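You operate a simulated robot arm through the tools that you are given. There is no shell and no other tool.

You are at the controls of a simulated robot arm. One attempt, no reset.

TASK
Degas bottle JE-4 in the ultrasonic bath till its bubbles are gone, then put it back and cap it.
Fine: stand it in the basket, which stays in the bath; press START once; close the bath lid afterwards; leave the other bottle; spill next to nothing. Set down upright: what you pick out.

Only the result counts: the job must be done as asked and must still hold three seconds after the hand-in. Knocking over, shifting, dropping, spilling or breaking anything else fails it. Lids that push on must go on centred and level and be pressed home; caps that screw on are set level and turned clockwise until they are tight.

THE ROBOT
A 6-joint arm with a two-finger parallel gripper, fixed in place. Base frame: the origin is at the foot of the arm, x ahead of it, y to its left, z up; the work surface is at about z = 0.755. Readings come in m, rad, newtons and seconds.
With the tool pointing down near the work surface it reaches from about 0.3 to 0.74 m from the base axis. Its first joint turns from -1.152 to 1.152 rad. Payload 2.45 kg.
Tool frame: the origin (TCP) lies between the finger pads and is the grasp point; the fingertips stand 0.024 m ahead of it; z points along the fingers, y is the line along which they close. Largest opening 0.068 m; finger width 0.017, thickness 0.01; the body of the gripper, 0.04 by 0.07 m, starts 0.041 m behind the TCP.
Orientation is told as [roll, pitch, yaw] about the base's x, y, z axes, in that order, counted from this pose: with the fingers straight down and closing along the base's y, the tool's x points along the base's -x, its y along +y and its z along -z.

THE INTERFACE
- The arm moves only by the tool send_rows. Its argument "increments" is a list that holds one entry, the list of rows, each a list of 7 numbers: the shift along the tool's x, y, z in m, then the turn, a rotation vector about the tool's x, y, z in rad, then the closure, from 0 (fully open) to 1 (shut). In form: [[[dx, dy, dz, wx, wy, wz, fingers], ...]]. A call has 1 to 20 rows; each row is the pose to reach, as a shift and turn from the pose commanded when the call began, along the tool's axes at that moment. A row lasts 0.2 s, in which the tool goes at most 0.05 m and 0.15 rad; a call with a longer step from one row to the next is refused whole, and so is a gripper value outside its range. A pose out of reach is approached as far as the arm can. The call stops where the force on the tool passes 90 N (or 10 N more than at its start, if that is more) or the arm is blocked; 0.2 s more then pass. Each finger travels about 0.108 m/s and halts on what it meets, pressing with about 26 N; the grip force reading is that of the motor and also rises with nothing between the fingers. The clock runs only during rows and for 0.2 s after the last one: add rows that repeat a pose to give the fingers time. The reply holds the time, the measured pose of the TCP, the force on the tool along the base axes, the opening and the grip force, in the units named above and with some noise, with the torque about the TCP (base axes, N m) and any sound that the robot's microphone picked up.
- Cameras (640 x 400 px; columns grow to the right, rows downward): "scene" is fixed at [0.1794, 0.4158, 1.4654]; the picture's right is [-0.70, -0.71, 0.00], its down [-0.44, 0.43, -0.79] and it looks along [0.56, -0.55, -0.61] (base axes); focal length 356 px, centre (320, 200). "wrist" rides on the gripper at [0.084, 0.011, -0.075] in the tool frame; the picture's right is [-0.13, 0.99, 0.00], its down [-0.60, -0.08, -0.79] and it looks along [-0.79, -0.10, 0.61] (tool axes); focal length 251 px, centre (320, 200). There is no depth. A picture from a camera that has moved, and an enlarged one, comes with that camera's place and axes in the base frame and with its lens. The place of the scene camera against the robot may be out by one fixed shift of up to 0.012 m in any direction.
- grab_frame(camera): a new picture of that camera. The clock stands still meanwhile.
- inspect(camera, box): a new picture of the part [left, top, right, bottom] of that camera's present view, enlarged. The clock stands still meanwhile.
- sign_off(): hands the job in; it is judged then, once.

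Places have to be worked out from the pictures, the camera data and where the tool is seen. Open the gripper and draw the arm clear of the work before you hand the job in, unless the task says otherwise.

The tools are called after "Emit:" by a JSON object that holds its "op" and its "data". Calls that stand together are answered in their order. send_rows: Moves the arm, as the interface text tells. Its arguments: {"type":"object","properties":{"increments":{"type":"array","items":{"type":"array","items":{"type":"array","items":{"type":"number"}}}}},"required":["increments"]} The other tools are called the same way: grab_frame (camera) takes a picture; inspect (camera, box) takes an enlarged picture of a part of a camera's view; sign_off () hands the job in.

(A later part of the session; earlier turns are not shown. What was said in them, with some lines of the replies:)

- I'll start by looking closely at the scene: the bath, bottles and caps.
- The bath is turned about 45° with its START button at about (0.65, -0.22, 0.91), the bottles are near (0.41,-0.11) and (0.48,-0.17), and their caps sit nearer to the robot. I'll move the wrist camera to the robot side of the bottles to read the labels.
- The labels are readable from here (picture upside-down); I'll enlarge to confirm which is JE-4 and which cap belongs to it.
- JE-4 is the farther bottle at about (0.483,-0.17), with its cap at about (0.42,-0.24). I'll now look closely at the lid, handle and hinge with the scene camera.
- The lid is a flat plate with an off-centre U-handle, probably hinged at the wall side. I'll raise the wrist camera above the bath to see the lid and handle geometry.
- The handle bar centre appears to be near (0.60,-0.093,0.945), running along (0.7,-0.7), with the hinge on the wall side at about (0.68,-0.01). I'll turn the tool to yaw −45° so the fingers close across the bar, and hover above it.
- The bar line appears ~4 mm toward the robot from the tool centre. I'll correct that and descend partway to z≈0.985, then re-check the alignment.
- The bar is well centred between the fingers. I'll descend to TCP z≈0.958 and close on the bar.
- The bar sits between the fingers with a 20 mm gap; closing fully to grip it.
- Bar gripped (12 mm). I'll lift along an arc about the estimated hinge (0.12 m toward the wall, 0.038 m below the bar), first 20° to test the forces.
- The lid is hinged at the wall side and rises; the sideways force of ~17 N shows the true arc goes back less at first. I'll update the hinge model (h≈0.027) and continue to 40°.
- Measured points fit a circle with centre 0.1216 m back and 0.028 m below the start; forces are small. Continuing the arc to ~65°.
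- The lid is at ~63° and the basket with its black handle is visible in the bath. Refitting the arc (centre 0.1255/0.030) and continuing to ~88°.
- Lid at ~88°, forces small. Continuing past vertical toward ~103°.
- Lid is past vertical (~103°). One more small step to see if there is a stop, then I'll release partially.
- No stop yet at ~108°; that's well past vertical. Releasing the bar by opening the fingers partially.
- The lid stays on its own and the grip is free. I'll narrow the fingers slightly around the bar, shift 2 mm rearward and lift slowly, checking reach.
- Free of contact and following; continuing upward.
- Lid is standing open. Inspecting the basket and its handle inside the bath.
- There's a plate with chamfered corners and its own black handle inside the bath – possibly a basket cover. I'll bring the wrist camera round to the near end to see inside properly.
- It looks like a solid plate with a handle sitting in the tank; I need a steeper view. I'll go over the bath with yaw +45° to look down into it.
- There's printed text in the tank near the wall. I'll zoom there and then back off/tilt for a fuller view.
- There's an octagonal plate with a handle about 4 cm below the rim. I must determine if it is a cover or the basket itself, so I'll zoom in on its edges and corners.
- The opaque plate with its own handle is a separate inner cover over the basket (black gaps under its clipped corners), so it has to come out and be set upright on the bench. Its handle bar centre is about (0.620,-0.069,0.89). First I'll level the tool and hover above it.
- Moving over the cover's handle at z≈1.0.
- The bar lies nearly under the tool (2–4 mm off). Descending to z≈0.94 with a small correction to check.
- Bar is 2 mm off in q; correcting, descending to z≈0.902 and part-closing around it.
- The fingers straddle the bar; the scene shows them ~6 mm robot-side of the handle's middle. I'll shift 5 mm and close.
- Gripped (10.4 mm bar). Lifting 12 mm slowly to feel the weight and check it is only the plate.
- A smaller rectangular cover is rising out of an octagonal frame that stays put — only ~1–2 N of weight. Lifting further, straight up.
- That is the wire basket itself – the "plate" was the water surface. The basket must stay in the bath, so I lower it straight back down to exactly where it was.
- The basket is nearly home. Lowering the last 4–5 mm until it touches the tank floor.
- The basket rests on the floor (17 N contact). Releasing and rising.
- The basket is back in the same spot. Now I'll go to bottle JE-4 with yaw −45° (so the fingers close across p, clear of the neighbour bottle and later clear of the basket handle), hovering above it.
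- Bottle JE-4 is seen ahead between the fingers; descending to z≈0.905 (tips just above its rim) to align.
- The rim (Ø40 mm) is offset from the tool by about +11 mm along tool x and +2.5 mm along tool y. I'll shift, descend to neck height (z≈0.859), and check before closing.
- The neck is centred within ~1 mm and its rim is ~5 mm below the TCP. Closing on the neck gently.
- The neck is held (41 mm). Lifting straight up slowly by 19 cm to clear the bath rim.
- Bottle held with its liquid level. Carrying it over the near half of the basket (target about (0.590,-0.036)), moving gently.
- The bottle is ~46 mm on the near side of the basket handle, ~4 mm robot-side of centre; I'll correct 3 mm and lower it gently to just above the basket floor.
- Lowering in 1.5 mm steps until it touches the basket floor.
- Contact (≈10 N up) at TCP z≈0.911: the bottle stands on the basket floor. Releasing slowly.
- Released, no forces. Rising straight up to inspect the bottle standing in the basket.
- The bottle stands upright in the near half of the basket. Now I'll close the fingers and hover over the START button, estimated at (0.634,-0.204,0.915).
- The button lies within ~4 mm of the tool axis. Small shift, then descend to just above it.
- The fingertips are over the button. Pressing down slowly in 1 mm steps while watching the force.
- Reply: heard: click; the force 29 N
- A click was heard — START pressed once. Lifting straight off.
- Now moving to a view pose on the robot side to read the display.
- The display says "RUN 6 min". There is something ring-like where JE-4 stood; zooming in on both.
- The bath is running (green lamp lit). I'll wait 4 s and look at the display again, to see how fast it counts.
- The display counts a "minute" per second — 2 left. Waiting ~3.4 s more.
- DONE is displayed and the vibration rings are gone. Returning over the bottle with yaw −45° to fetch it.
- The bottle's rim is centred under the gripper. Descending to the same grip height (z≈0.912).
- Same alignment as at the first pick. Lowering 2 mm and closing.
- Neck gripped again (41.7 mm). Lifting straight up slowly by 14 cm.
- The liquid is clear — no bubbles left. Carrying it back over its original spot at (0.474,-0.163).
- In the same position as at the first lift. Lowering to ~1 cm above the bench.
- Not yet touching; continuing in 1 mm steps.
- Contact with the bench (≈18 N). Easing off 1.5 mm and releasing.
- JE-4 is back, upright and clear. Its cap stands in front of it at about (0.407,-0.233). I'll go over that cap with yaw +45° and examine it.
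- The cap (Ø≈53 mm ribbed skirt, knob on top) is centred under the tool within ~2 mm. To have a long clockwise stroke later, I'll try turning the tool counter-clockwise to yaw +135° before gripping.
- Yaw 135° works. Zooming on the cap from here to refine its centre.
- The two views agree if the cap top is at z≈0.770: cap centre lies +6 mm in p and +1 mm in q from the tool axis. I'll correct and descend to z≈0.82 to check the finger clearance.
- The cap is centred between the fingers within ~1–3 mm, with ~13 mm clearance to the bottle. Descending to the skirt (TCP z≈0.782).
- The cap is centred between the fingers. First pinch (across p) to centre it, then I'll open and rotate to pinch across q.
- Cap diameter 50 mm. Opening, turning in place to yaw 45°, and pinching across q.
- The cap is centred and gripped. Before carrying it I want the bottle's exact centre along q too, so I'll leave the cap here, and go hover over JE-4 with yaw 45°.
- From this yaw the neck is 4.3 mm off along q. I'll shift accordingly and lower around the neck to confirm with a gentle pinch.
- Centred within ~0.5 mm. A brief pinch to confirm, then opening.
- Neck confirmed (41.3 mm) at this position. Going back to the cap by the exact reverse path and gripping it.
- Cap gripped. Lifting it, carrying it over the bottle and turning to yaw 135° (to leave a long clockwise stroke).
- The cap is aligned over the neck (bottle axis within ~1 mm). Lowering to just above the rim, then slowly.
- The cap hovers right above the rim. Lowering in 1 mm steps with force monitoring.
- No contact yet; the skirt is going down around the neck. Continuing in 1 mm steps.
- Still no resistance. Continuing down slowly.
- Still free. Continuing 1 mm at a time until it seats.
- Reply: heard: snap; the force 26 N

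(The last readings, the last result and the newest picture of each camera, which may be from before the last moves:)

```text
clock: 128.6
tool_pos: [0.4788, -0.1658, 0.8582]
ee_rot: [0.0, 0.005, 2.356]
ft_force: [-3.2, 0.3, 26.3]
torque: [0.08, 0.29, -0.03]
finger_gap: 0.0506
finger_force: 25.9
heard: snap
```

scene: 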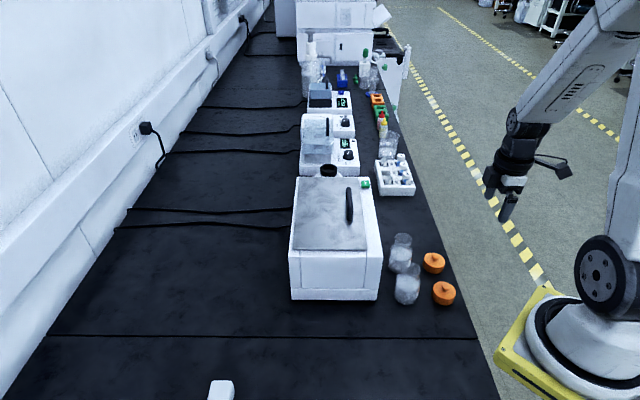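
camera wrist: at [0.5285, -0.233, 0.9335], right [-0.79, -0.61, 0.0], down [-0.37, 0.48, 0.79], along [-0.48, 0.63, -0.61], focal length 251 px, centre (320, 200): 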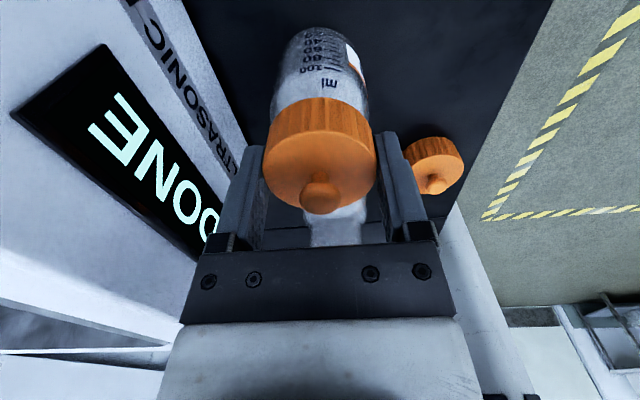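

A "snap" was heard at ~26 N: it's a push-on cap seating. I'll press a little further to make sure it is fully home.

Emit:
{"op": "send_rows", "data": {"increments": [[[0, 0, 0.001, 0, 0, 0, 0.5], [0, 0, 0.0015, 0, 0, 0, 0.5], [0, 0, 0.0015, 0, 0, 0, 0.5]]]}}

Emit:
{"op": "inspect", "data": {"camera": "scene", "box": [370, 200, 440, 280]}}

```text
clock: 129.4
tool_pos: [0.4788, -0.1666, 0.8574]
ee_rot: [-0.002, 0.006, 2.355]
ft_force: [-0.4, -2.0, 31.1]
torque: [-0.09, 0.01, 0.0]
finger_gap: 0.0505
finger_force: 26.2
```

```text
5.00 times, centred on (405, 240) of scene
camera zoom: at [0.1789, 0.4159, 1.4654], right [-0.7, -0.71, 0.0], down [-0.44, 0.43, -0.79], along [0.56, -0.55, -0.61], focal length 1781 px, centre (-105, 0)
```

zoom: 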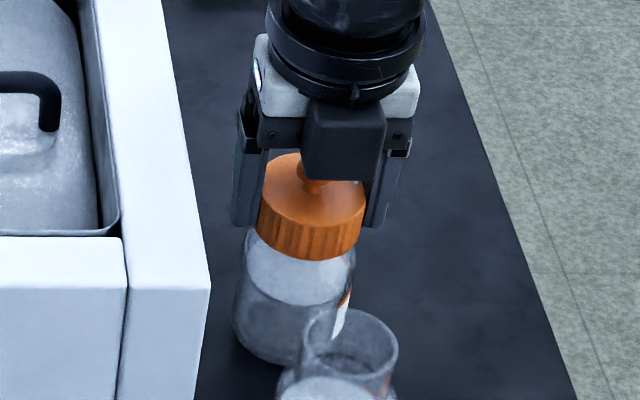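

The cap sits level and pressed home. Because the skirt is ribbed, I'll make a small clockwise test turn (0.3 rad) to see whether there is any thread that takes up torque.

Emit:
{"op": "send_rows", "data": {"increments": [[[0, 0, 0, 0, 0, 0.1, 0.5], [0, 0, 0, 0, 0, 0.2, 0.5], [0, 0, 0, 0, 0, 0.3, 0.5], [0, 0, 0, 0, 0, 0.3, 0.5]]]}}

Emit:
{"op": "inspect", "data": {"camera": "scene", "box": [370, 200, 440, 280]}}

```text
clock: 130.4
tool_pos: [0.478, -0.1666, 0.8561]
ee_rot: [-0.001, 0.001, 2.053]
ft_force: [1.2, 1.2, 29.8]
torque: [0.04, 0.01, 0.12]
finger_gap: 0.0505
finger_force: 25.9
```

```text
5.00 times, centred on (405, 240) of scene
camera zoom: at [0.179, 0.4159, 1.4654], right [-0.7, -0.71, 0.0], down [-0.44, 0.43, -0.79], along [0.56, -0.55, -0.61], focal length 1781 px, centre (-105, 0)
```

zoom: 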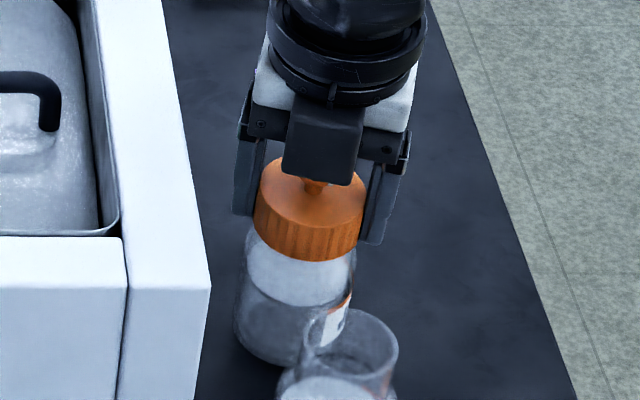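

The bottle turned along with the cap (label shifted), i.e. the cap is locked on by the snap — no thread. I'll turn back to the original orientation and relieve the press.

Emit:
{"op": "send_rows", "data": {"increments": [[[0, 0, -0.001, 0, 0, -0.1, 0.5], [0, 0, -0.001, 0, 0, -0.2, 0.5], [0, 0, -0.001, 0, 0, -0.3, 0.5], [0, 0, -0.002, 0, 0, -0.3, 0.5], [0, 0, -0.003, 0, 0, -0.3, 0.5], [0, 0, -0.003, 0, 0, -0.3, 0.5]]]}}

Emit:
{"op": "inspect", "data": {"camera": "scene", "box": [370, 200, 440, 280]}}

```text
clock: 131.8
tool_pos: [0.4777, -0.1653, 0.8588]
ee_rot: [0.0, -0.003, 2.356]
ft_force: [-0.4, 0.2, -0.7]
torque: [0.01, 0.04, 0.01]
finger_gap: 0.0505
finger_force: 25.4
heard: snap
```

```text
5.00 times, centred on (405, 240) of scene
camera zoom: at [0.1794, 0.4158, 1.4654], right [-0.7, -0.71, 0.0], down [-0.44, 0.43, -0.79], along [0.56, -0.55, -0.61], focal length 1781 px, centre (-105, 0)
```

zoom: 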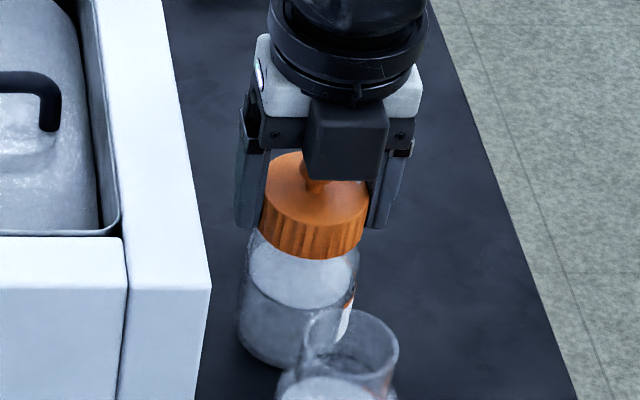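

A second "snap" was heard while turning back/lifting — the cap may have popped off again. I'll look closely before pressing it back on.

Emit:
{"op": "inspect", "data": {"camera": "scene", "box": [385, 225, 425, 280]}}

Emit:
{"op": "grab_frame", "data": {"camera": "wrist"}}

```text
7.27 times, centred on (405, 252) of scene
camera zoom: at [0.1794, 0.4158, 1.4654], right [-0.7, -0.71, 0.0], down [-0.44, 0.43, -0.79], along [0.56, -0.55, -0.61], focal length 2590 px, centre (-298, -182)
```

zoom: 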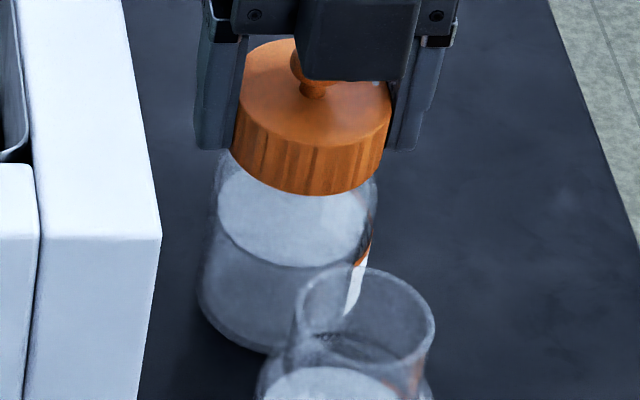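

```text
taken
camera wrist: at [0.5279, -0.2325, 0.9323], right [-0.79, -0.61, 0.0], down [-0.37, 0.48, 0.79], along [-0.48, 0.63, -0.61], focal length 251 px, centre (320, 200)
```

wrist: 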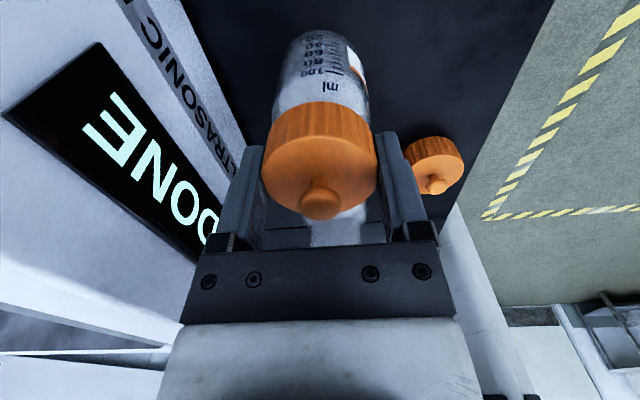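

The bottle stands upright and the cap is still centred on the neck. Pressing straight down again in small steps, listening for the snap.

Emit:
{"op": "send_rows", "data": {"increments": [[[0, 0, 0.001, 0, 0, 0, 0.5], [0, 0, 0.002, 0, 0, 0, 0.5], [0, 0, 0.002, 0, 0, 0, 0.5]]]}}

```text
clock: 132.6
tool_pos: [0.4764, -0.1666, 0.8574]
ee_rot: [0.001, 0.0, 2.356]
ft_force: [-1.2, 0.6, 0.3]
torque: [0.0, -0.03, 0.02]
finger_gap: 0.0508
finger_force: 26.4
```

No resistance yet at this height; continuing 1 mm at a time.

Emit:
{"op": "send_rows", "data": {"increments": [[[0, 0, 0.001, 0, 0, 0, 0.5], [0, 0, 0.001, 0, 0, 0, 0.5]]]}}

```text
clock: 133.2
tool_pos: [0.4778, -0.1654, 0.8559]
ee_rot: [0.0, 0.001, 2.355]
ft_force: [-0.2, -0.5, 0.0]
torque: [-0.05, 0.03, 0.0]
finger_gap: 0.0507
finger_force: 25.7
```

Emit:
{"op": "send_rows", "data": {"increments": [[[0, 0, 0.001, 0, 0, 0, 0.5], [0, 0, 0.001, 0, 0, 0, 0.5]]]}}

Emit:
{"op": "inspect", "data": {"camera": "scene", "box": [385, 225, 425, 280]}}

```text
clock: 133.8
tool_pos: [0.4789, -0.1662, 0.8565]
ee_rot: [0.0, -0.001, 2.357]
ft_force: [-3.4, 1.9, 12.1]
torque: [0.05, 0.14, 0.03]
finger_gap: 0.0505
finger_force: 26.2
```

```text
7.27 times, centred on (405, 252) of scene
camera zoom: at [0.1791, 0.4159, 1.4654], right [-0.7, -0.71, 0.0], down [-0.44, 0.43, -0.79], along [0.56, -0.55, -0.61], focal length 2590 px, centre (-298, -182)
```

zoom: 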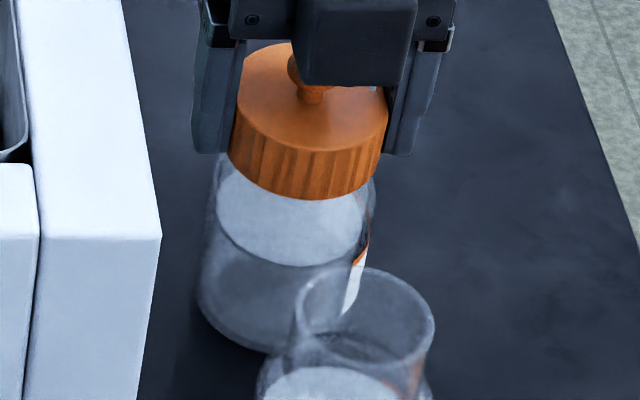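

Contact again (12 N). Pressing on another 1–2 mm, listening for the snap.

Emit:
{"op": "send_rows", "data": {"increments": [[[0, 0, 0.001, 0, 0, 0, 0.5], [0, 0, 0.002, 0, 0, 0, 0.5], [0, 0, 0.002, 0, 0, 0, 0.5]]]}}

```text
clock: 134.6
tool_pos: [0.4786, -0.1676, 0.8538]
ee_rot: [-0.004, 0.004, 2.356]
ft_force: [-3.9, 4.4, 31.0]
torque: [0.04, 0.05, -0.02]
finger_gap: 0.0506
finger_force: 26.2
```

31 N without a snap — the pads are probably slipping on the skirt. I'll release the cap here, and instead press on top of its knob with closed fingers.

Emit:
{"op": "send_rows", "data": {"increments": [[[0, 0, -0.0005, 0, 0, 0, 0.25], [0, 0, -0.001, 0, 0, 0, 0.15], [0, 0, -0.001, 0, 0, 0, 0.05], [0, 0, -0.001, 0, 0, 0, 0], [0, 0, -0.001, 0, 0, 0, 0]]]}}

Emit:
{"op": "inspect", "data": {"camera": "scene", "box": [385, 225, 425, 280]}}

Emit:
{"op": "grab_frame", "data": {"camera": "wrist"}}

```text
clock: 135.8
tool_pos: [0.4779, -0.1654, 0.853]
ee_rot: [0.0, -0.001, 2.356]
ft_force: [0.6, -0.2, 0.1]
torque: [0.03, -0.02, 0.02]
finger_gap: 0.0679
finger_force: 0.0
heard: snap
```

```text
7.27 times, centred on (405, 252) of scene
camera zoom: at [0.1794, 0.4158, 1.4654], right [-0.7, -0.71, 0.0], down [-0.44, 0.43, -0.79], along [0.56, -0.55, -0.61], focal length 2590 px, centre (-298, -182)
```

zoom: 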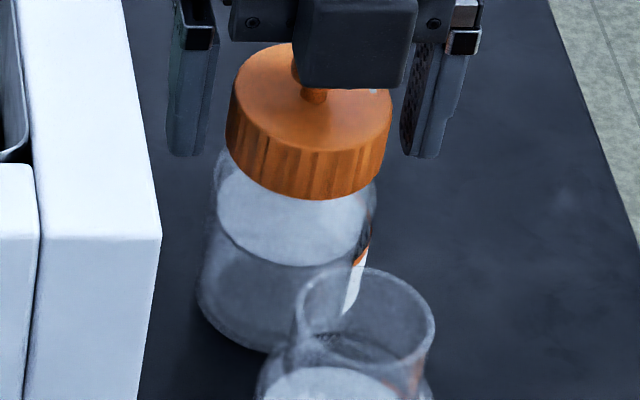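

```text
taken
camera wrist: at [0.5285, -0.2332, 0.9282], right [-0.79, -0.61, 0.0], down [-0.37, 0.48, 0.79], along [-0.48, 0.63, -0.61], focal length 251 px, centre (320, 200)
```

wrist: 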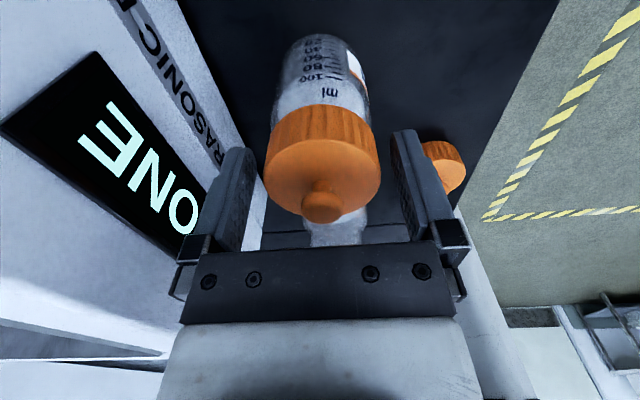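

Another snap came during release; the cap now sits about 2 mm lower than before. I'll rise, close the fingers and press on the knob from above to make certain it's home.

Emit:
{"op": "send_rows", "data": {"increments": [[[0, 0, -0.01, 0, 0, 0, 0], [0, 0, -0.03, 0, 0, 0, 0], [0, 0, -0.06, 0, 0, 0, 0], [0, 0, -0.08, 0, 0, 0, 0.3], [0, 0, -0.08, 0, 0, 0, 0.7], [0, 0, -0.08, 0, 0, 0, 1], [0, 0, -0.08, 0, 0, 0, 1]]]}}

Emit:
{"op": "grab_frame", "data": {"camera": "wrist"}}

Emit:
{"op": "inspect", "data": {"camera": "scene", "box": [370, 200, 440, 280]}}

```text
clock: 137.4
tool_pos: [0.4754, -0.1689, 0.9331]
ee_rot: [0.001, 0.0, 2.354]
ft_force: [-0.8, -0.6, -0.3]
torque: [-0.02, 0.01, -0.01]
finger_gap: 0.0002
finger_force: 23.5
```

```text
taken
camera wrist: at [0.5265, -0.2348, 1.0081], right [-0.79, -0.61, 0.0], down [-0.37, 0.48, 0.79], along [-0.48, 0.63, -0.61], focal length 251 px, centre (320, 200)
```

wrist: 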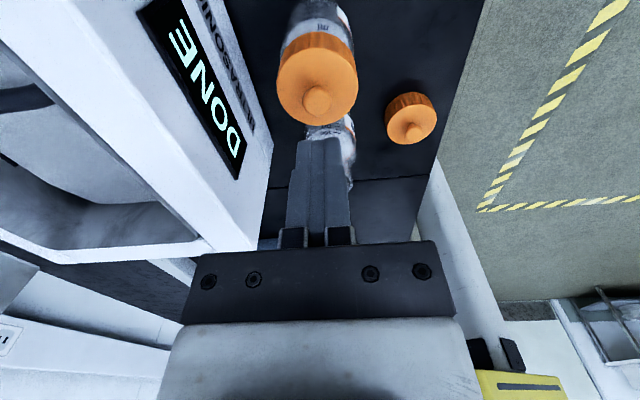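

```text
5.00 times, centred on (405, 240) of scene
camera zoom: at [0.1794, 0.4158, 1.4654], right [-0.7, -0.71, 0.0], down [-0.44, 0.43, -0.79], along [0.56, -0.55, -0.61], focal length 1781 px, centre (-105, 0)
```

zoom: 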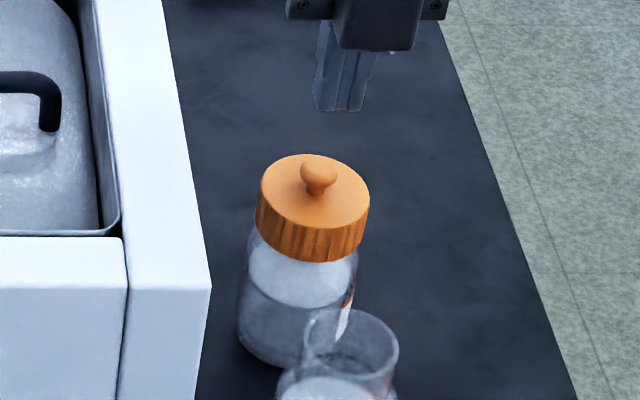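

The cap looks level and centred; the knob is directly under the closed fingers. Descending onto it.

Emit:
{"op": "send_rows", "data": {"increments": [[[0, 0, 0.012, 0, 0, 0, 1], [0, 0, 0.022, 0, 0, 0, 1], [0, 0, 0.03, 0, 0, 0, 1], [0, 0, 0.032, 0, 0, 0, 1], [0, 0, 0.034, 0, 0, 0, 1], [0, 0, 0.034, 0, 0, 0, 1]]]}}

Emit:
{"op": "inspect", "data": {"camera": "scene", "box": [370, 200, 440, 280]}}

```text
clock: 138.8
tool_pos: [0.4772, -0.1653, 0.8988]
ee_rot: [-0.001, 0.001, 2.355]
ft_force: [0.3, -0.5, -0.1]
torque: [0.0, 0.01, -0.02]
finger_gap: 0.0001
finger_force: 23.4
```

```text
5.00 times, centred on (405, 240) of scene
camera zoom: at [0.1794, 0.4158, 1.4654], right [-0.7, -0.71, 0.0], down [-0.44, 0.43, -0.79], along [0.56, -0.55, -0.61], focal length 1781 px, centre (-105, 0)
```

zoom: 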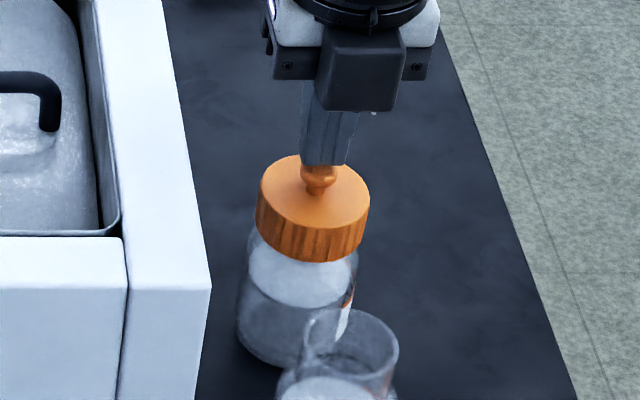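

Fingertips are just above the knob's centre. Pressing down in 1 mm steps.

Emit:
{"op": "send_rows", "data": {"increments": [[[0, 0, 0.001, 0, 0, 0, 1], [0, 0, 0.002, 0, 0, 0, 1], [0, 0, 0.003, 0, 0, 0, 1], [0, 0, 0.003, 0, 0, 0, 1]]]}}

```text
clock: 139.8
tool_pos: [0.4769, -0.167, 0.8954]
ee_rot: [0.001, 0.001, 2.357]
ft_force: [0.6, 1.2, -0.6]
torque: [-0.02, 0.02, 0.0]
finger_gap: 0.0
finger_force: 23.7
```

Emit:
{"op": "send_rows", "data": {"increments": [[[0, 0, 0.001, 0, 0, 0, 1], [0, 0, 0.002, 0, 0, 0, 1], [0, 0, 0.003, 0, 0, 0, 1], [0, 0, 0.003, 0, 0, 0, 1]]]}}

```text
clock: 140.8
tool_pos: [0.4772, -0.1658, 0.8952]
ee_rot: [-0.001, 0.003, 2.357]
ft_force: [-5.8, 0.2, 33.1]
torque: [0.02, 0.19, -0.01]
finger_gap: 0.0001
finger_force: 23.5
```

33 N and no further snap. Pressing on to about 50–60 N to be sure.

Emit:
{"op": "send_rows", "data": {"increments": [[[0, 0, 0.0008, 0, 0, 0, 1], [0, 0, 0.0015, 0, 0, 0, 1], [0, 0, 0.0015, 0, 0, 0, 1]]]}}

Emit:
{"op": "inspect", "data": {"camera": "scene", "box": [385, 225, 425, 280]}}

```text
clock: 141.6
tool_pos: [0.4781, -0.1674, 0.8937]
ee_rot: [0.0, 0.008, 2.358]
ft_force: [-12.4, 1.3, 60.5]
torque: [0.02, 0.34, 0.0]
finger_gap: 0.0
finger_force: 23.5
```

```text
7.27 times, centred on (405, 252) of scene
camera zoom: at [0.1781, 0.4161, 1.4655], right [-0.7, -0.71, 0.0], down [-0.44, 0.43, -0.79], along [0.56, -0.55, -0.61], focal length 2590 px, centre (-298, -182)
```

zoom: 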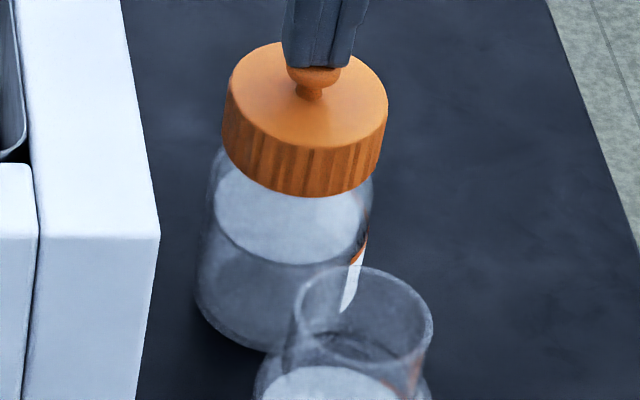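

Held 60 N with no more movement or snap: the cap is seated. Lifting off and inspecting it.

Emit:
{"op": "send_rows", "data": {"increments": [[[0, 0, -0.005, 0, 0, 0, 1], [0, 0, -0.03, 0, 0, 0, 1], [0, 0, -0.07, 0, 0, 0, 1], [0, 0, -0.11, 0, 0, 0, 0.7], [0, 0, -0.13, 0, 0, 0, 0.4], [0, 0, -0.13, 0, 0, 0, 0]]]}}

Emit:
{"op": "inspect", "data": {"camera": "scene", "box": [370, 210, 450, 290]}}

Emit:
{"op": "inspect", "data": {"camera": "wrist", "box": [240, 0, 460, 160]}}

```text
clock: 143.0
tool_pos: [0.4783, -0.1658, 1.0217]
ee_rot: [0.001, 0.0, 2.355]
ft_force: [0.4, -0.7, 0.4]
torque: [-0.05, -0.02, 0.02]
finger_gap: 0.0681
finger_force: 0.0
```

```text
5.00 times, centred on (410, 250) of scene
camera zoom: at [0.1794, 0.4158, 1.4654], right [-0.7, -0.71, 0.0], down [-0.44, 0.43, -0.79], along [0.56, -0.55, -0.61], focal length 1781 px, centre (-130, -50)
```

zoom: 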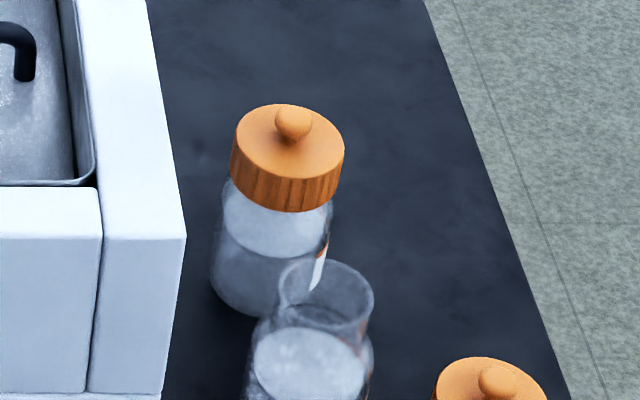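

```text
2.50 times, centred on (350, 80) of wrist
camera zoom: at [0.5284, -0.2325, 1.0952], right [-0.79, -0.61, 0.0], down [-0.37, 0.48, 0.79], along [-0.48, 0.63, -0.61], focal length 629 px, centre (245, 500)
```

zoom: 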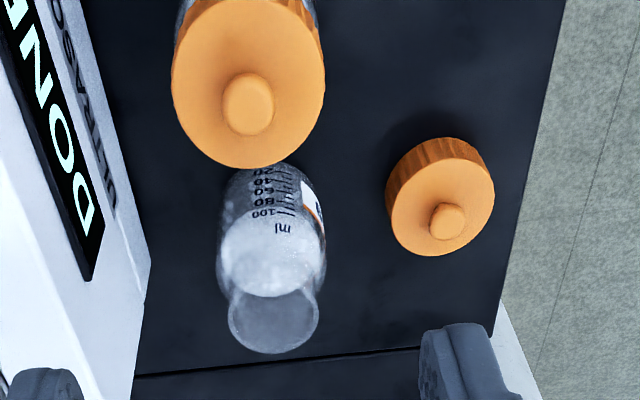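

The cap is on, level and centred. Now to close the bath lid: I'll rise and swing back over toward the lid handle (yaw to −45°), in two moves.

Emit:
{"op": "send_rows", "data": {"increments": [[[0, 0, -0.0325, 0, 0, 0.1427, 0.56], [0, 0, -0.065, 0, 0, 0.2855, 0.56], [0, 0, -0.0975, 0, 0, 0.4282, 0.56], [0, 0, -0.13, 0, 0, 0.571, 0.56], [0.0014, -0.0228, -0.13, 0, 0, 0.7137, 0.56], [0.0028, -0.0457, -0.13, 0, 0, 0.8565, 0.56], [0.0042, -0.0685, -0.13, 0, 0, 0.9992, 0.56], [0.0057, -0.0913, -0.13, 0, 0, 1.142, 0.56], [0.0071, -0.1141, -0.13, 0, 0, 1.2847, 0.56], [0.0085, -0.137, -0.13, 0, 0, 1.4275, 0.56], [0.0099, -0.1598, -0.13, 0, 0, 1.5702, 0.56], [0.0099, -0.1598, -0.13, 0, 0, 1.5702, 0.56]]]}}

Emit:
{"op": "send_rows", "data": {"increments": [[[-0.0154, -0.0016, 0, 0, 0, 0.1427, 0.56], [-0.0308, -0.0032, 0, 0, 0, 0.2855, 0.56], [-0.0461, -0.0048, 0, 0, 0, 0.4282, 0.56], [-0.0615, -0.0064, 0, 0, 0, 0.571, 0.56], [-0.0769, -0.008, 0, 0, 0, 0.7137, 0.56], [-0.0923, -0.0095, 0, 0, 0, 0.8565, 0.56], [-0.1077, -0.0111, 0, 0, 0, 0.9992, 0.56], [-0.1231, -0.0127, 0, 0, 0, 1.142, 0.56], [-0.1384, -0.0143, 0, 0, 0, 1.2847, 0.56], [-0.1538, -0.0159, 0, 0, 0, 1.4275, 0.56], [-0.1692, -0.0175, 0, 0, 0, 1.5702, 0.56], [-0.1692, -0.0175, 0, 0, 0, 1.5702, 0.56]]]}}

Emit:
{"op": "grab_frame", "data": {"camera": "wrist"}}

Emit:
{"op": "inspect", "data": {"camera": "scene", "box": [240, 80, 400, 280]}}

```text
clock: 145.6
tool_pos: [0.5993, -0.0593, 1.1534]
ee_rot: [-0.001, -0.001, 0.783]
ft_force: [0.0, 0.4, -0.3]
torque: [0.0, -0.03, 0.03]
finger_gap: 0.03
finger_force: 0.0
```

```text
clock: 148.2
tool_pos: [0.7307, 0.0495, 1.1527]
ee_rot: [-0.001, 0.0, -0.787]
ft_force: [-0.5, -0.2, 0.5]
torque: [-0.01, 0.01, 0.01]
finger_gap: 0.03
finger_force: 0.0
```

```text
taken
camera wrist: at [0.6778, 0.1168, 1.2266], right [0.79, 0.61, 0.0], down [0.37, -0.48, 0.79], along [0.48, -0.63, -0.61], focal length 251 px, centre (320, 200)
```

wrist: 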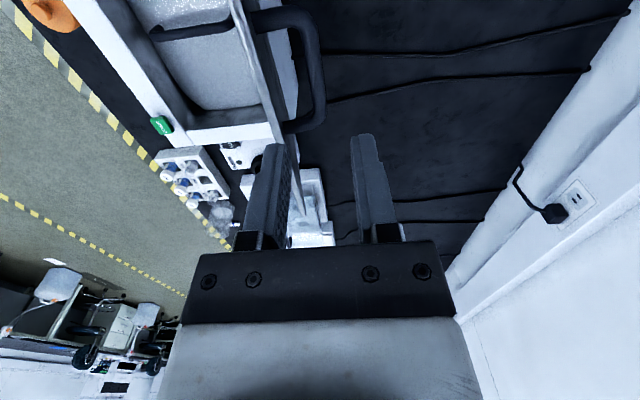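

```text
2.00 times, centred on (320, 180) of scene
camera zoom: at [0.1794, 0.4158, 1.4654], right [-0.7, -0.71, 0.0], down [-0.44, 0.43, -0.79], along [0.56, -0.55, -0.61], focal length 712 px, centre (320, 240)
```

zoom: 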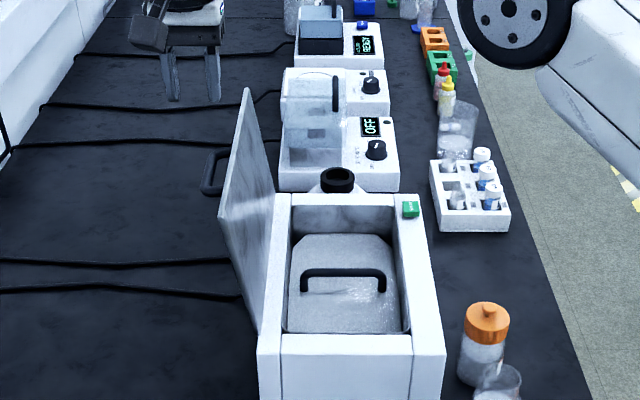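

The lid stands where I left it, the bar ~4 mm in front of the tool centre as intended. Narrowing the gap to 26 mm and descending partway.

Emit:
{"op": "send_rows", "data": {"increments": [[[0, 0, 0.02, 0, 0, 0, 0.62], [0, 0, 0.04, 0, 0, 0, 0.62], [0, 0, 0.055, 0, 0, 0, 0.62], [0, 0, 0.055, 0, 0, 0, 0.62]]]}}

Emit:
{"op": "grab_frame", "data": {"camera": "wrist"}}

Emit:
{"op": "inspect", "data": {"camera": "scene", "box": [260, 100, 360, 200]}}

```text
clock: 149.2
tool_pos: [0.7308, 0.0493, 1.0969]
ee_rot: [0.001, 0.0, -0.785]
ft_force: [-0.6, -0.3, 0.4]
torque: [-0.01, -0.03, -0.01]
finger_gap: 0.0258
finger_force: 0.1
```

```text
taken
camera wrist: at [0.678, 0.1159, 1.1717], right [0.79, 0.61, 0.0], down [0.37, -0.48, 0.79], along [0.48, -0.63, -0.61], focal length 251 px, centre (320, 200)
```

wrist: 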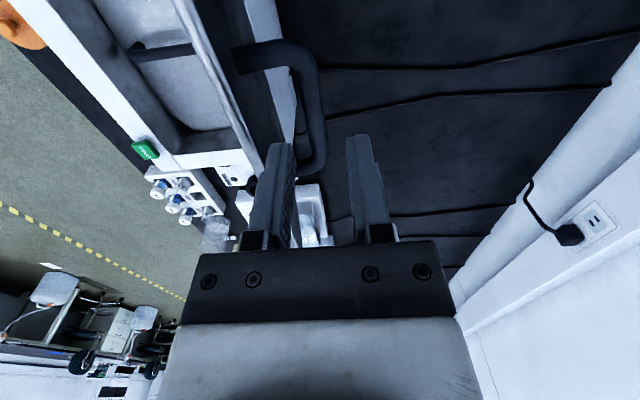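

```text
4.00 times, centred on (310, 150) of scene
camera zoom: at [0.1794, 0.4158, 1.4654], right [-0.7, -0.71, 0.0], down [-0.44, 0.43, -0.79], along [0.56, -0.55, -0.61], focal length 1425 px, centre (360, 400)
```

zoom: 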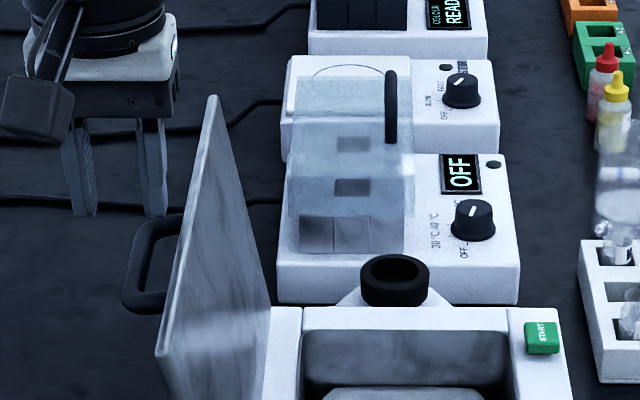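

Emit:
{"op": "inspect", "data": {"camera": "wrist", "box": [220, 20, 400, 240]}}

```text
1.82 times, centred on (310, 130) of wrist
camera zoom: at [0.678, 0.1159, 1.1717], right [0.79, 0.61, 0.0], down [0.37, -0.48, 0.79], along [0.48, -0.63, -0.61], focal length 457 px, centre (338, 327)
```

zoom: 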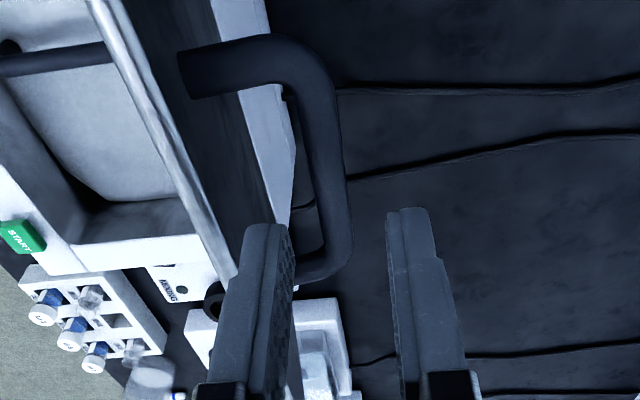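

The bar is ~5 mm forward of the tool centre; adjusting 1.5 mm and descending around it to z≈1.04.

Emit:
{"op": "send_rows", "data": {"increments": [[[0, -0.0015, 0.015, 0, 0, 0, 0.62], [0, -0.0015, 0.03, 0, 0, 0, 0.62], [0, -0.0015, 0.045, 0, 0, 0, 0.62], [0, -0.0015, 0.057, 0, 0, 0, 0.62], [0, -0.0015, 0.057, 0, 0, 0, 0.62]]]}}

Emit:
{"op": "grab_frame", "data": {"camera": "wrist"}}

Emit:
{"op": "inspect", "data": {"camera": "scene", "box": [260, 110, 360, 200]}}

```text
clock: 150.4
tool_pos: [0.729, 0.0479, 1.0423]
ee_rot: [0.001, 0.001, -0.785]
ft_force: [-0.1, -0.1, 0.2]
torque: [-0.02, 0.01, -0.01]
finger_gap: 0.0256
finger_force: 0.0
```

```text
taken
camera wrist: at [0.6761, 0.1148, 1.1149], right [0.79, 0.61, 0.0], down [0.37, -0.48, 0.79], along [0.48, -0.63, -0.61], focal length 251 px, centre (320, 200)
```

wrist: 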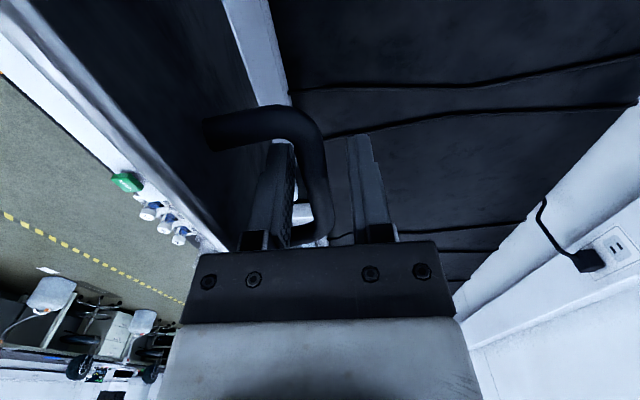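

```text
4.44 times, centred on (310, 155) of scene
camera zoom: at [0.1794, 0.4158, 1.4654], right [-0.7, -0.71, 0.0], down [-0.44, 0.43, -0.79], along [0.56, -0.55, -0.61], focal length 1583 px, centre (364, 400)
```

zoom: 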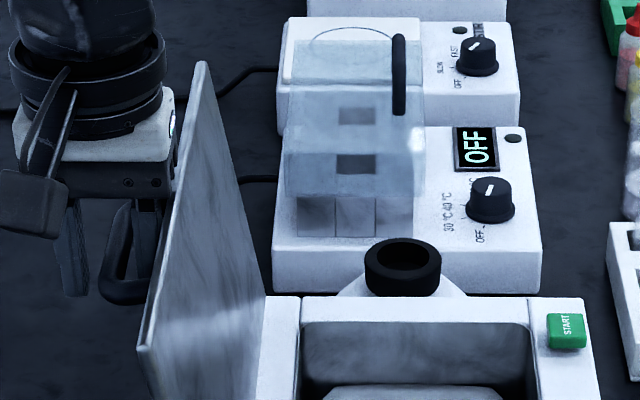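

The bar is between the fingers. Centring 3 mm forward and closing on it.

Emit:
{"op": "send_rows", "data": {"increments": [[[0, -0.0015, 0.001, 0, 0, 0, 0.62], [0, -0.003, 0.002, 0, 0, 0, 0.7], [0, -0.003, 0.002, 0, 0, 0, 0.8], [0, -0.003, 0.002, 0, 0, 0, 1], [0, -0.003, 0.002, 0, 0, 0, 1]]]}}

```text
clock: 151.6
tool_pos: [0.727, 0.0449, 1.039]
ee_rot: [0.0, -0.001, -0.785]
ft_force: [1.6, 1.8, 2.6]
torque: [-0.03, -0.1, -0.01]
finger_gap: 0.0118
finger_force: 32.0
```

Bar gripped. Now the reverse arc about the hinge; first part of the way, checking forces.

Emit:
{"op": "send_rows", "data": {"increments": [[[0, -0.0043, -0.0026, 0, 0, 0, 1], [0, -0.0089, -0.005, 0, 0, 0, 1], [0, -0.0191, -0.0095, 0, 0, 0, 1], [0, -0.0298, -0.013, 0, 0, 0, 1], [0, -0.0407, -0.0156, 0, 0, 0, 1], [0, -0.0518, -0.0173, 0, 0, 0, 1]]]}}

```text
clock: 153.0
tool_pos: [0.6902, 0.0083, 1.0541]
ee_rot: [-0.005, 0.004, -0.786]
ft_force: [-6.5, 9.0, -9.4]
torque: [0.15, 0.0, -0.01]
finger_gap: 0.0118
finger_force: 32.5
```

Forces are modest. Continuing down the arc.

Emit:
{"op": "send_rows", "data": {"increments": [[[0, -0.0112, 0.0008, 0, 0, 0, 1], [0, -0.0223, 0.0011, 0, 0, 0, 1], [0, -0.0333, 0.0024, 0, 0, 0, 1], [0, -0.0441, 0.0046, 0, 0, 0, 1], [0, -0.0548, 0.0077, 0, 0, 0, 1]]]}}

Emit:
{"op": "inspect", "data": {"camera": "scene", "box": [260, 80, 420, 310]}}

```text
clock: 154.2
tool_pos: [0.6518, -0.0311, 1.0488]
ee_rot: [0.0, -0.001, -0.785]
ft_force: [-0.9, 9.7, -13.2]
torque: [0.13, 0.08, 0.03]
finger_gap: 0.0116
finger_force: 32.2
```

```text
1.74 times, centred on (340, 195) of scene
camera zoom: at [0.1797, 0.416, 1.4653], right [-0.7, -0.71, 0.0], down [-0.44, 0.43, -0.79], along [0.56, -0.55, -0.61], focal length 619 px, centre (285, 209)
```

zoom: 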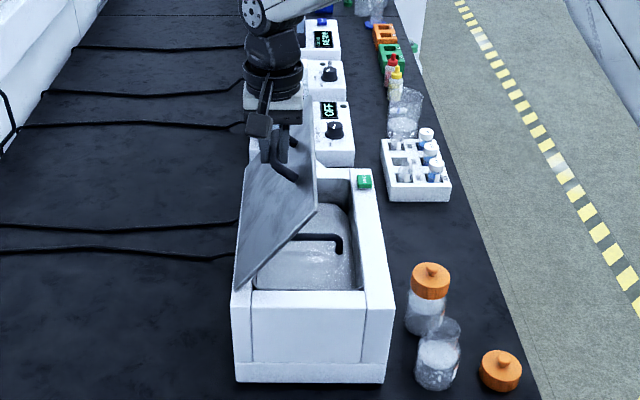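

On track at ~58° from closed. Continuing with a 3 mm lower path.

Emit:
{"op": "send_rows", "data": {"increments": [[[0, -0.0111, 0.0053, 0, 0, 0, 1], [0, -0.0211, 0.0103, 0, 0, 0, 1], [0, -0.0307, 0.0162, 0, 0, 0, 1], [0, -0.0398, 0.0229, 0, 0, 0, 1], [0, -0.0482, 0.0303, 0, 0, 0, 1], [0, -0.056, 0.0385, 0, 0, 0, 1]]]}}

```text
clock: 155.6
tool_pos: [0.6121, -0.072, 1.0102]
ee_rot: [0.0, -0.003, -0.784]
ft_force: [-1.6, 4.5, 0.2]
torque: [0.17, -0.04, -0.03]
finger_gap: 0.0119
finger_force: 32.0
```

Forces small. Continuing to just above closed.

Emit:
{"op": "send_rows", "data": {"increments": [[[0, -0.007, 0.0088, 0, 0, 0, 1], [0, -0.0132, 0.0182, 0, 0, 0, 1], [0, -0.0185, 0.028, 0, 0, 0, 1], [0, -0.023, 0.0384, 0, 0, 0, 1], [0, -0.0253, 0.0447, 0, 0, 0, 1]]]}}

Emit:
{"op": "inspect", "data": {"camera": "scene", "box": [280, 120, 420, 280]}}

```text
clock: 156.8
tool_pos: [0.5939, -0.09, 0.9631]
ee_rot: [0.0, 0.001, -0.786]
ft_force: [-2.9, 0.6, 0.5]
torque: [-0.03, -0.16, 0.02]
finger_gap: 0.0118
finger_force: 31.8
```

```text
2.50 times, centred on (350, 200) of scene
camera zoom: at [0.1793, 0.4158, 1.4654], right [-0.7, -0.71, 0.0], down [-0.44, 0.43, -0.79], along [0.56, -0.55, -0.61], focal length 890 px, centre (245, 200)
```

zoom: 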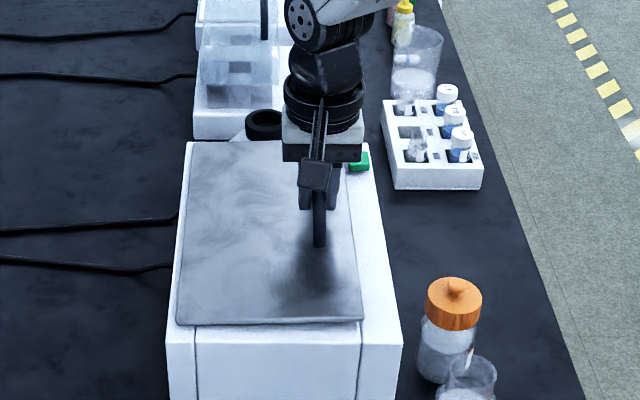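

Nearly shut. Lowering in small steps until the lid rests on the bath.

Emit:
{"op": "send_rows", "data": {"increments": [[[0, -0.0008, 0.0025, 0, 0, 0, 1], [0, -0.0015, 0.005, 0, 0, 0, 1], [0, -0.002, 0.007, 0, 0, 0, 1], [0, -0.002, 0.007, 0, 0, 0, 1]]]}}

```text
clock: 157.8
tool_pos: [0.5935, -0.0906, 0.9592]
ee_rot: [0.001, -0.003, -0.786]
ft_force: [-6.0, -3.3, 25.0]
torque: [0.36, 0.41, -0.04]
finger_gap: 0.0118
finger_force: 32.1
```

The lid rests on the bath (25 N). Easing and releasing the handle, then rising.

Emit:
{"op": "send_rows", "data": {"increments": [[[0, 0, -0.001, 0, 0, 0, 0.8], [0, 0, -0.001, 0, 0, 0, 0.6], [0, 0, -0.001, 0, 0, 0, 0.4], [0, 0, -0.001, 0, 0, 0, 0.2], [0, 0, -0.001, 0, 0, 0, 0.1]]]}}

Emit:
{"op": "send_rows", "data": {"increments": [[[0, 0, -0.02, 0, 0, 0, 0.1], [0, 0, -0.05, 0, 0, 0, 0], [0, 0, -0.09, 0, 0, 0, 0], [0, 0, -0.13, 0, 0, 0, 0], [0, 0, -0.17, 0, 0, 0, 0]]]}}

Emit:
{"op": "grab_frame", "data": {"camera": "scene"}}

Emit:
{"op": "inspect", "data": {"camera": "scene", "box": [270, 160, 480, 310]}}

```text
clock: 159.0
tool_pos: [0.5923, -0.0915, 0.9591]
ee_rot: [0.001, 0.001, -0.785]
ft_force: [0.5, -0.1, -1.1]
torque: [0.05, 0.01, 0.0]
finger_gap: 0.0614
finger_force: 0.0
```

```text
clock: 160.2
tool_pos: [0.5938, -0.0885, 1.1277]
ee_rot: [0.001, 0.001, -0.787]
ft_force: [0.5, 0.6, 0.0]
torque: [0.01, -0.04, 0.01]
finger_gap: 0.068
finger_force: 0.0
```

```text
taken
```

scene: 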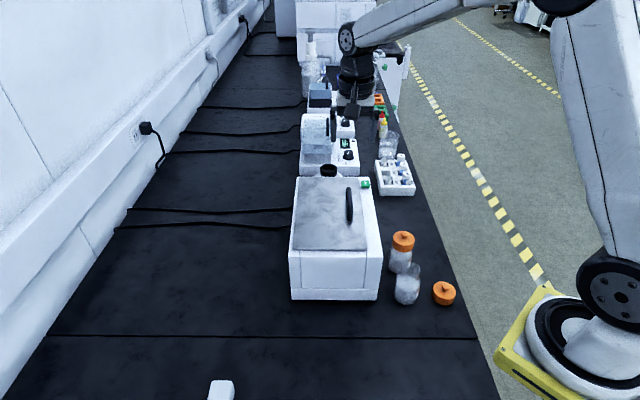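

```text
2.67 times, centred on (375, 235) of scene
camera zoom: at [0.1794, 0.4158, 1.4654], right [-0.7, -0.71, 0.0], down [-0.44, 0.43, -0.79], along [0.56, -0.55, -0.61], focal length 950 px, centre (173, 107)
```

zoom: 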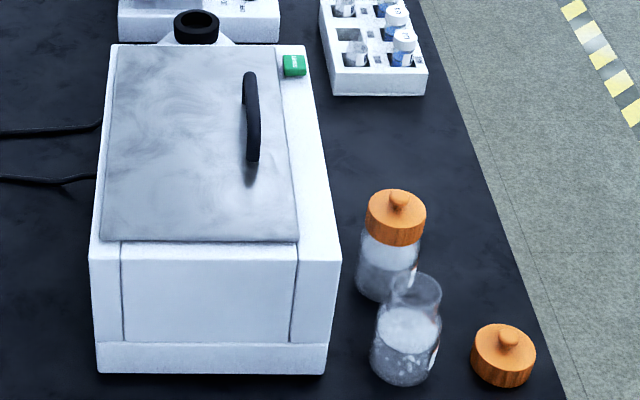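

The lid is closed as at the start, JE-4 is capped in place, and everything else is unmoved. I'll take a closer front view of the capped bottle to verify its level seat and absence of bubbles.

Emit:
{"op": "send_rows", "data": {"increments": [[[0.005, -0.0283, 0, 0, 0, -0.1427, 0], [0.01, -0.0566, 0, 0, 0, -0.2855, 0], [0.015, -0.085, 0, 0, 0, -0.4282, 0], [0.02, -0.1133, 0, 0, 0, -0.571, 0], [0.025, -0.1416, 0, 0, 0, -0.7137, 0], [0.03, -0.1699, 0, 0, 0, -0.8565, 0], [0.035, -0.1982, 0.035, 0, 0, -0.9992, 0], [0.04, -0.2265, 0.07, 0, 0, -1.142, 0], [0.045, -0.2549, 0.105, 0, 0, -1.2847, 0], [0.05, -0.2832, 0.14, 0, 0, -1.4275, 0], [0.0548, -0.3115, 0.175, 0, 0, -1.5702, 0], [0.0548, -0.3115, 0.175, 0, 0, -1.5702, 0]]]}}

Emit:
{"op": "grab_frame", "data": {"camera": "wrist"}}

Emit:
{"op": "inspect", "data": {"camera": "wrist", "box": [250, 50, 420, 240]}}

```text
clock: 162.8
tool_pos: [0.3318, -0.2712, 0.9565]
ee_rot: [-0.001, 0.0, 0.786]
ft_force: [-0.2, 0.1, 0.4]
torque: [0.0, 0.02, -0.01]
finger_gap: 0.068
finger_force: 0.0
```

```text
taken
camera wrist: at [0.2645, -0.322, 1.0298], right [-0.61, 0.79, 0.0], down [0.48, 0.37, 0.79], along [0.63, 0.48, -0.61], focal length 251 px, centre (320, 200)
```

wrist: 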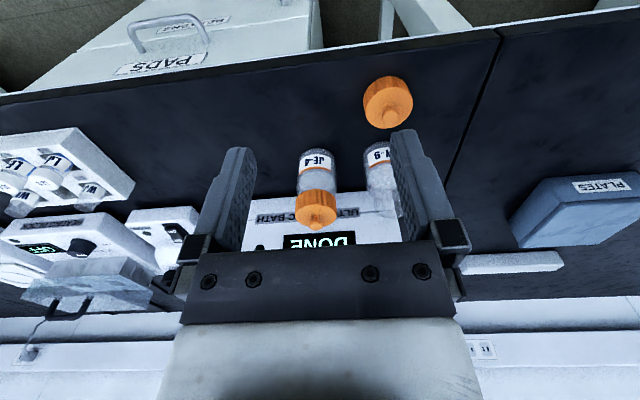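

```text
2.11 times, centred on (335, 145) of wrist
camera zoom: at [0.2645, -0.322, 1.0298], right [-0.61, 0.79, 0.0], down [0.48, 0.37, 0.79], along [0.63, 0.48, -0.61], focal length 529 px, centre (288, 316)
```

zoom: 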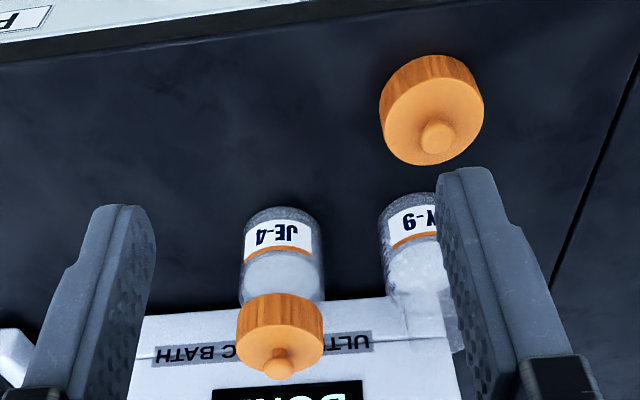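

Emit:
{"op": "inspect", "data": {"camera": "wrist", "box": [285, 140, 345, 235]}}

Emit:
{"op": "inspect", "data": {"camera": "scene", "box": [380, 225, 430, 280]}}

```text
4.21 times, centred on (315, 188) of wrist
camera zoom: at [0.2645, -0.322, 1.0298], right [-0.61, 0.79, 0.0], down [0.48, 0.37, 0.79], along [0.63, 0.48, -0.61], focal length 1059 px, centre (341, 253)
```

zoom: 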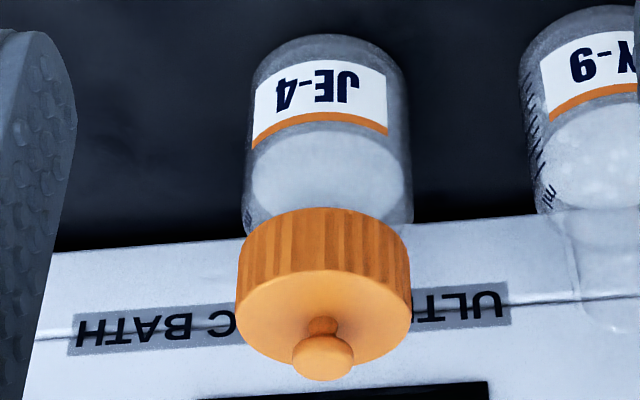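

```text
7.27 times, centred on (405, 252) of scene
camera zoom: at [0.1794, 0.4157, 1.4654], right [-0.7, -0.71, 0.0], down [-0.44, 0.43, -0.79], along [0.56, -0.55, -0.61], focal length 2590 px, centre (-298, -182)
```

zoom: 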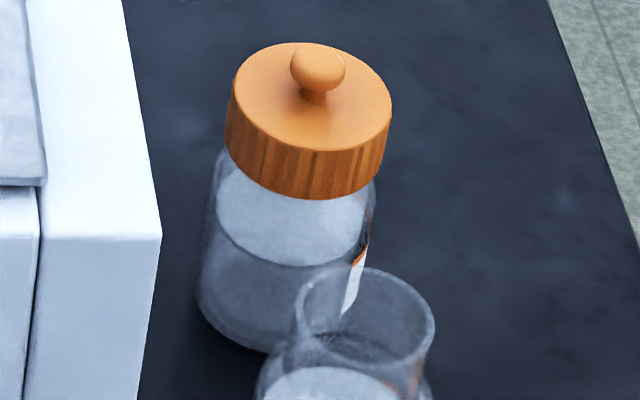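

Cap sits level and centred on JE-4, its liquid is bubble-free, the lid is shut, and the neighbour bottle and its cap are untouched. Drawing the arm up and clear with the gripper open.

Emit:
{"op": "send_rows", "data": {"increments": [[[0, 0, -0.04, 0, 0, 0, 0], [0, 0, -0.08, 0, 0, 0, 0], [0, 0, -0.12, 0, 0, 0, 0], [0, 0, -0.16, 0, 0, 0, 0], [0, 0, -0.2, 0, 0, 0, 0], [0, 0, -0.2, 0, 0, 0, 0]]]}}

Emit:
{"op": "grab_frame", "data": {"camera": "scene"}}

Emit:
{"op": "inspect", "data": {"camera": "scene", "box": [270, 160, 480, 310]}}

```text
clock: 164.2
tool_pos: [0.3336, -0.2741, 1.1519]
ee_rot: [0.0, 0.0, 0.785]
ft_force: [0.3, 0.4, -0.5]
torque: [0.01, -0.01, 0.0]
finger_gap: 0.0681
finger_force: 0.1
```

```text
taken
```

scene: 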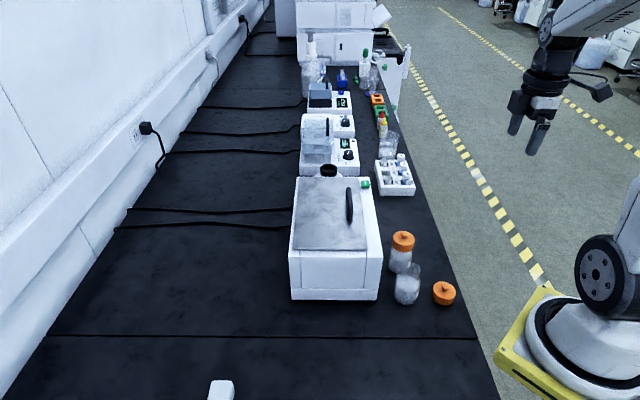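

```text
2.67 times, centred on (375, 235) of scene
camera zoom: at [0.1794, 0.4158, 1.4654], right [-0.7, -0.71, 0.0], down [-0.44, 0.43, -0.79], along [0.56, -0.55, -0.61], focal length 950 px, centre (173, 107)
```

zoom: 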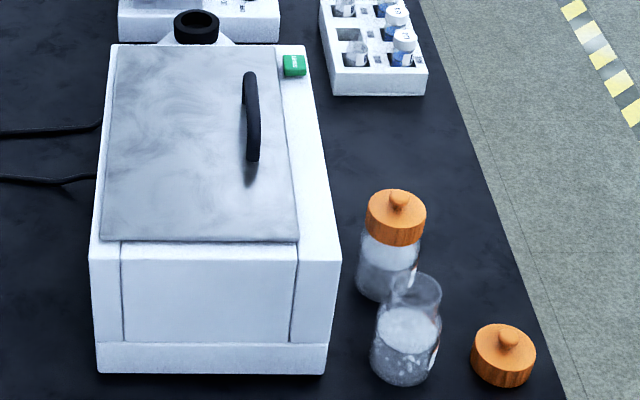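

The scene matches the required end state: JE-4 degassed, back in place and capped, bath lid closed, basket inside, START pressed once, arm clear with gripper open. Handing in.

Emit:
{"op": "sign_off", "data": {}}

```text
The job is handed in.
```

JE-4 is degassed, back in its place, capped and upright. The bath lid is closed, and the job is handed in, but the basket was lifted about 11 cm partway through.

- **Degassing:** I stood JE-4 in the near half of the basket and pressed START once. I waited for DONE, and the liquid showed no bubbles when I lifted the bottle out.
- **Basket:** I took the water surface for a cover plate and lifted the wire basket straight up by its handle. I lowered it back at once, and in the picture its handle sat exactly where it had been. The task said the basket stays in the bath, so the lift could count against the job.
- **Cap:** It is a push-on cap. It snapped on. A test turn and slight lift brought a second snap, probably the cap popping off. It snapped a third time as I released it, after I had pressed it back down. A final 60 N push on the knob moved nothing further, and it looks level and centred. I did not tug it to test the fit.
- **Everything else:** I saw no spill. Bottle JY-9, its cap and the other items look where they were at the start. The arm is drawn clear with the gripper open.
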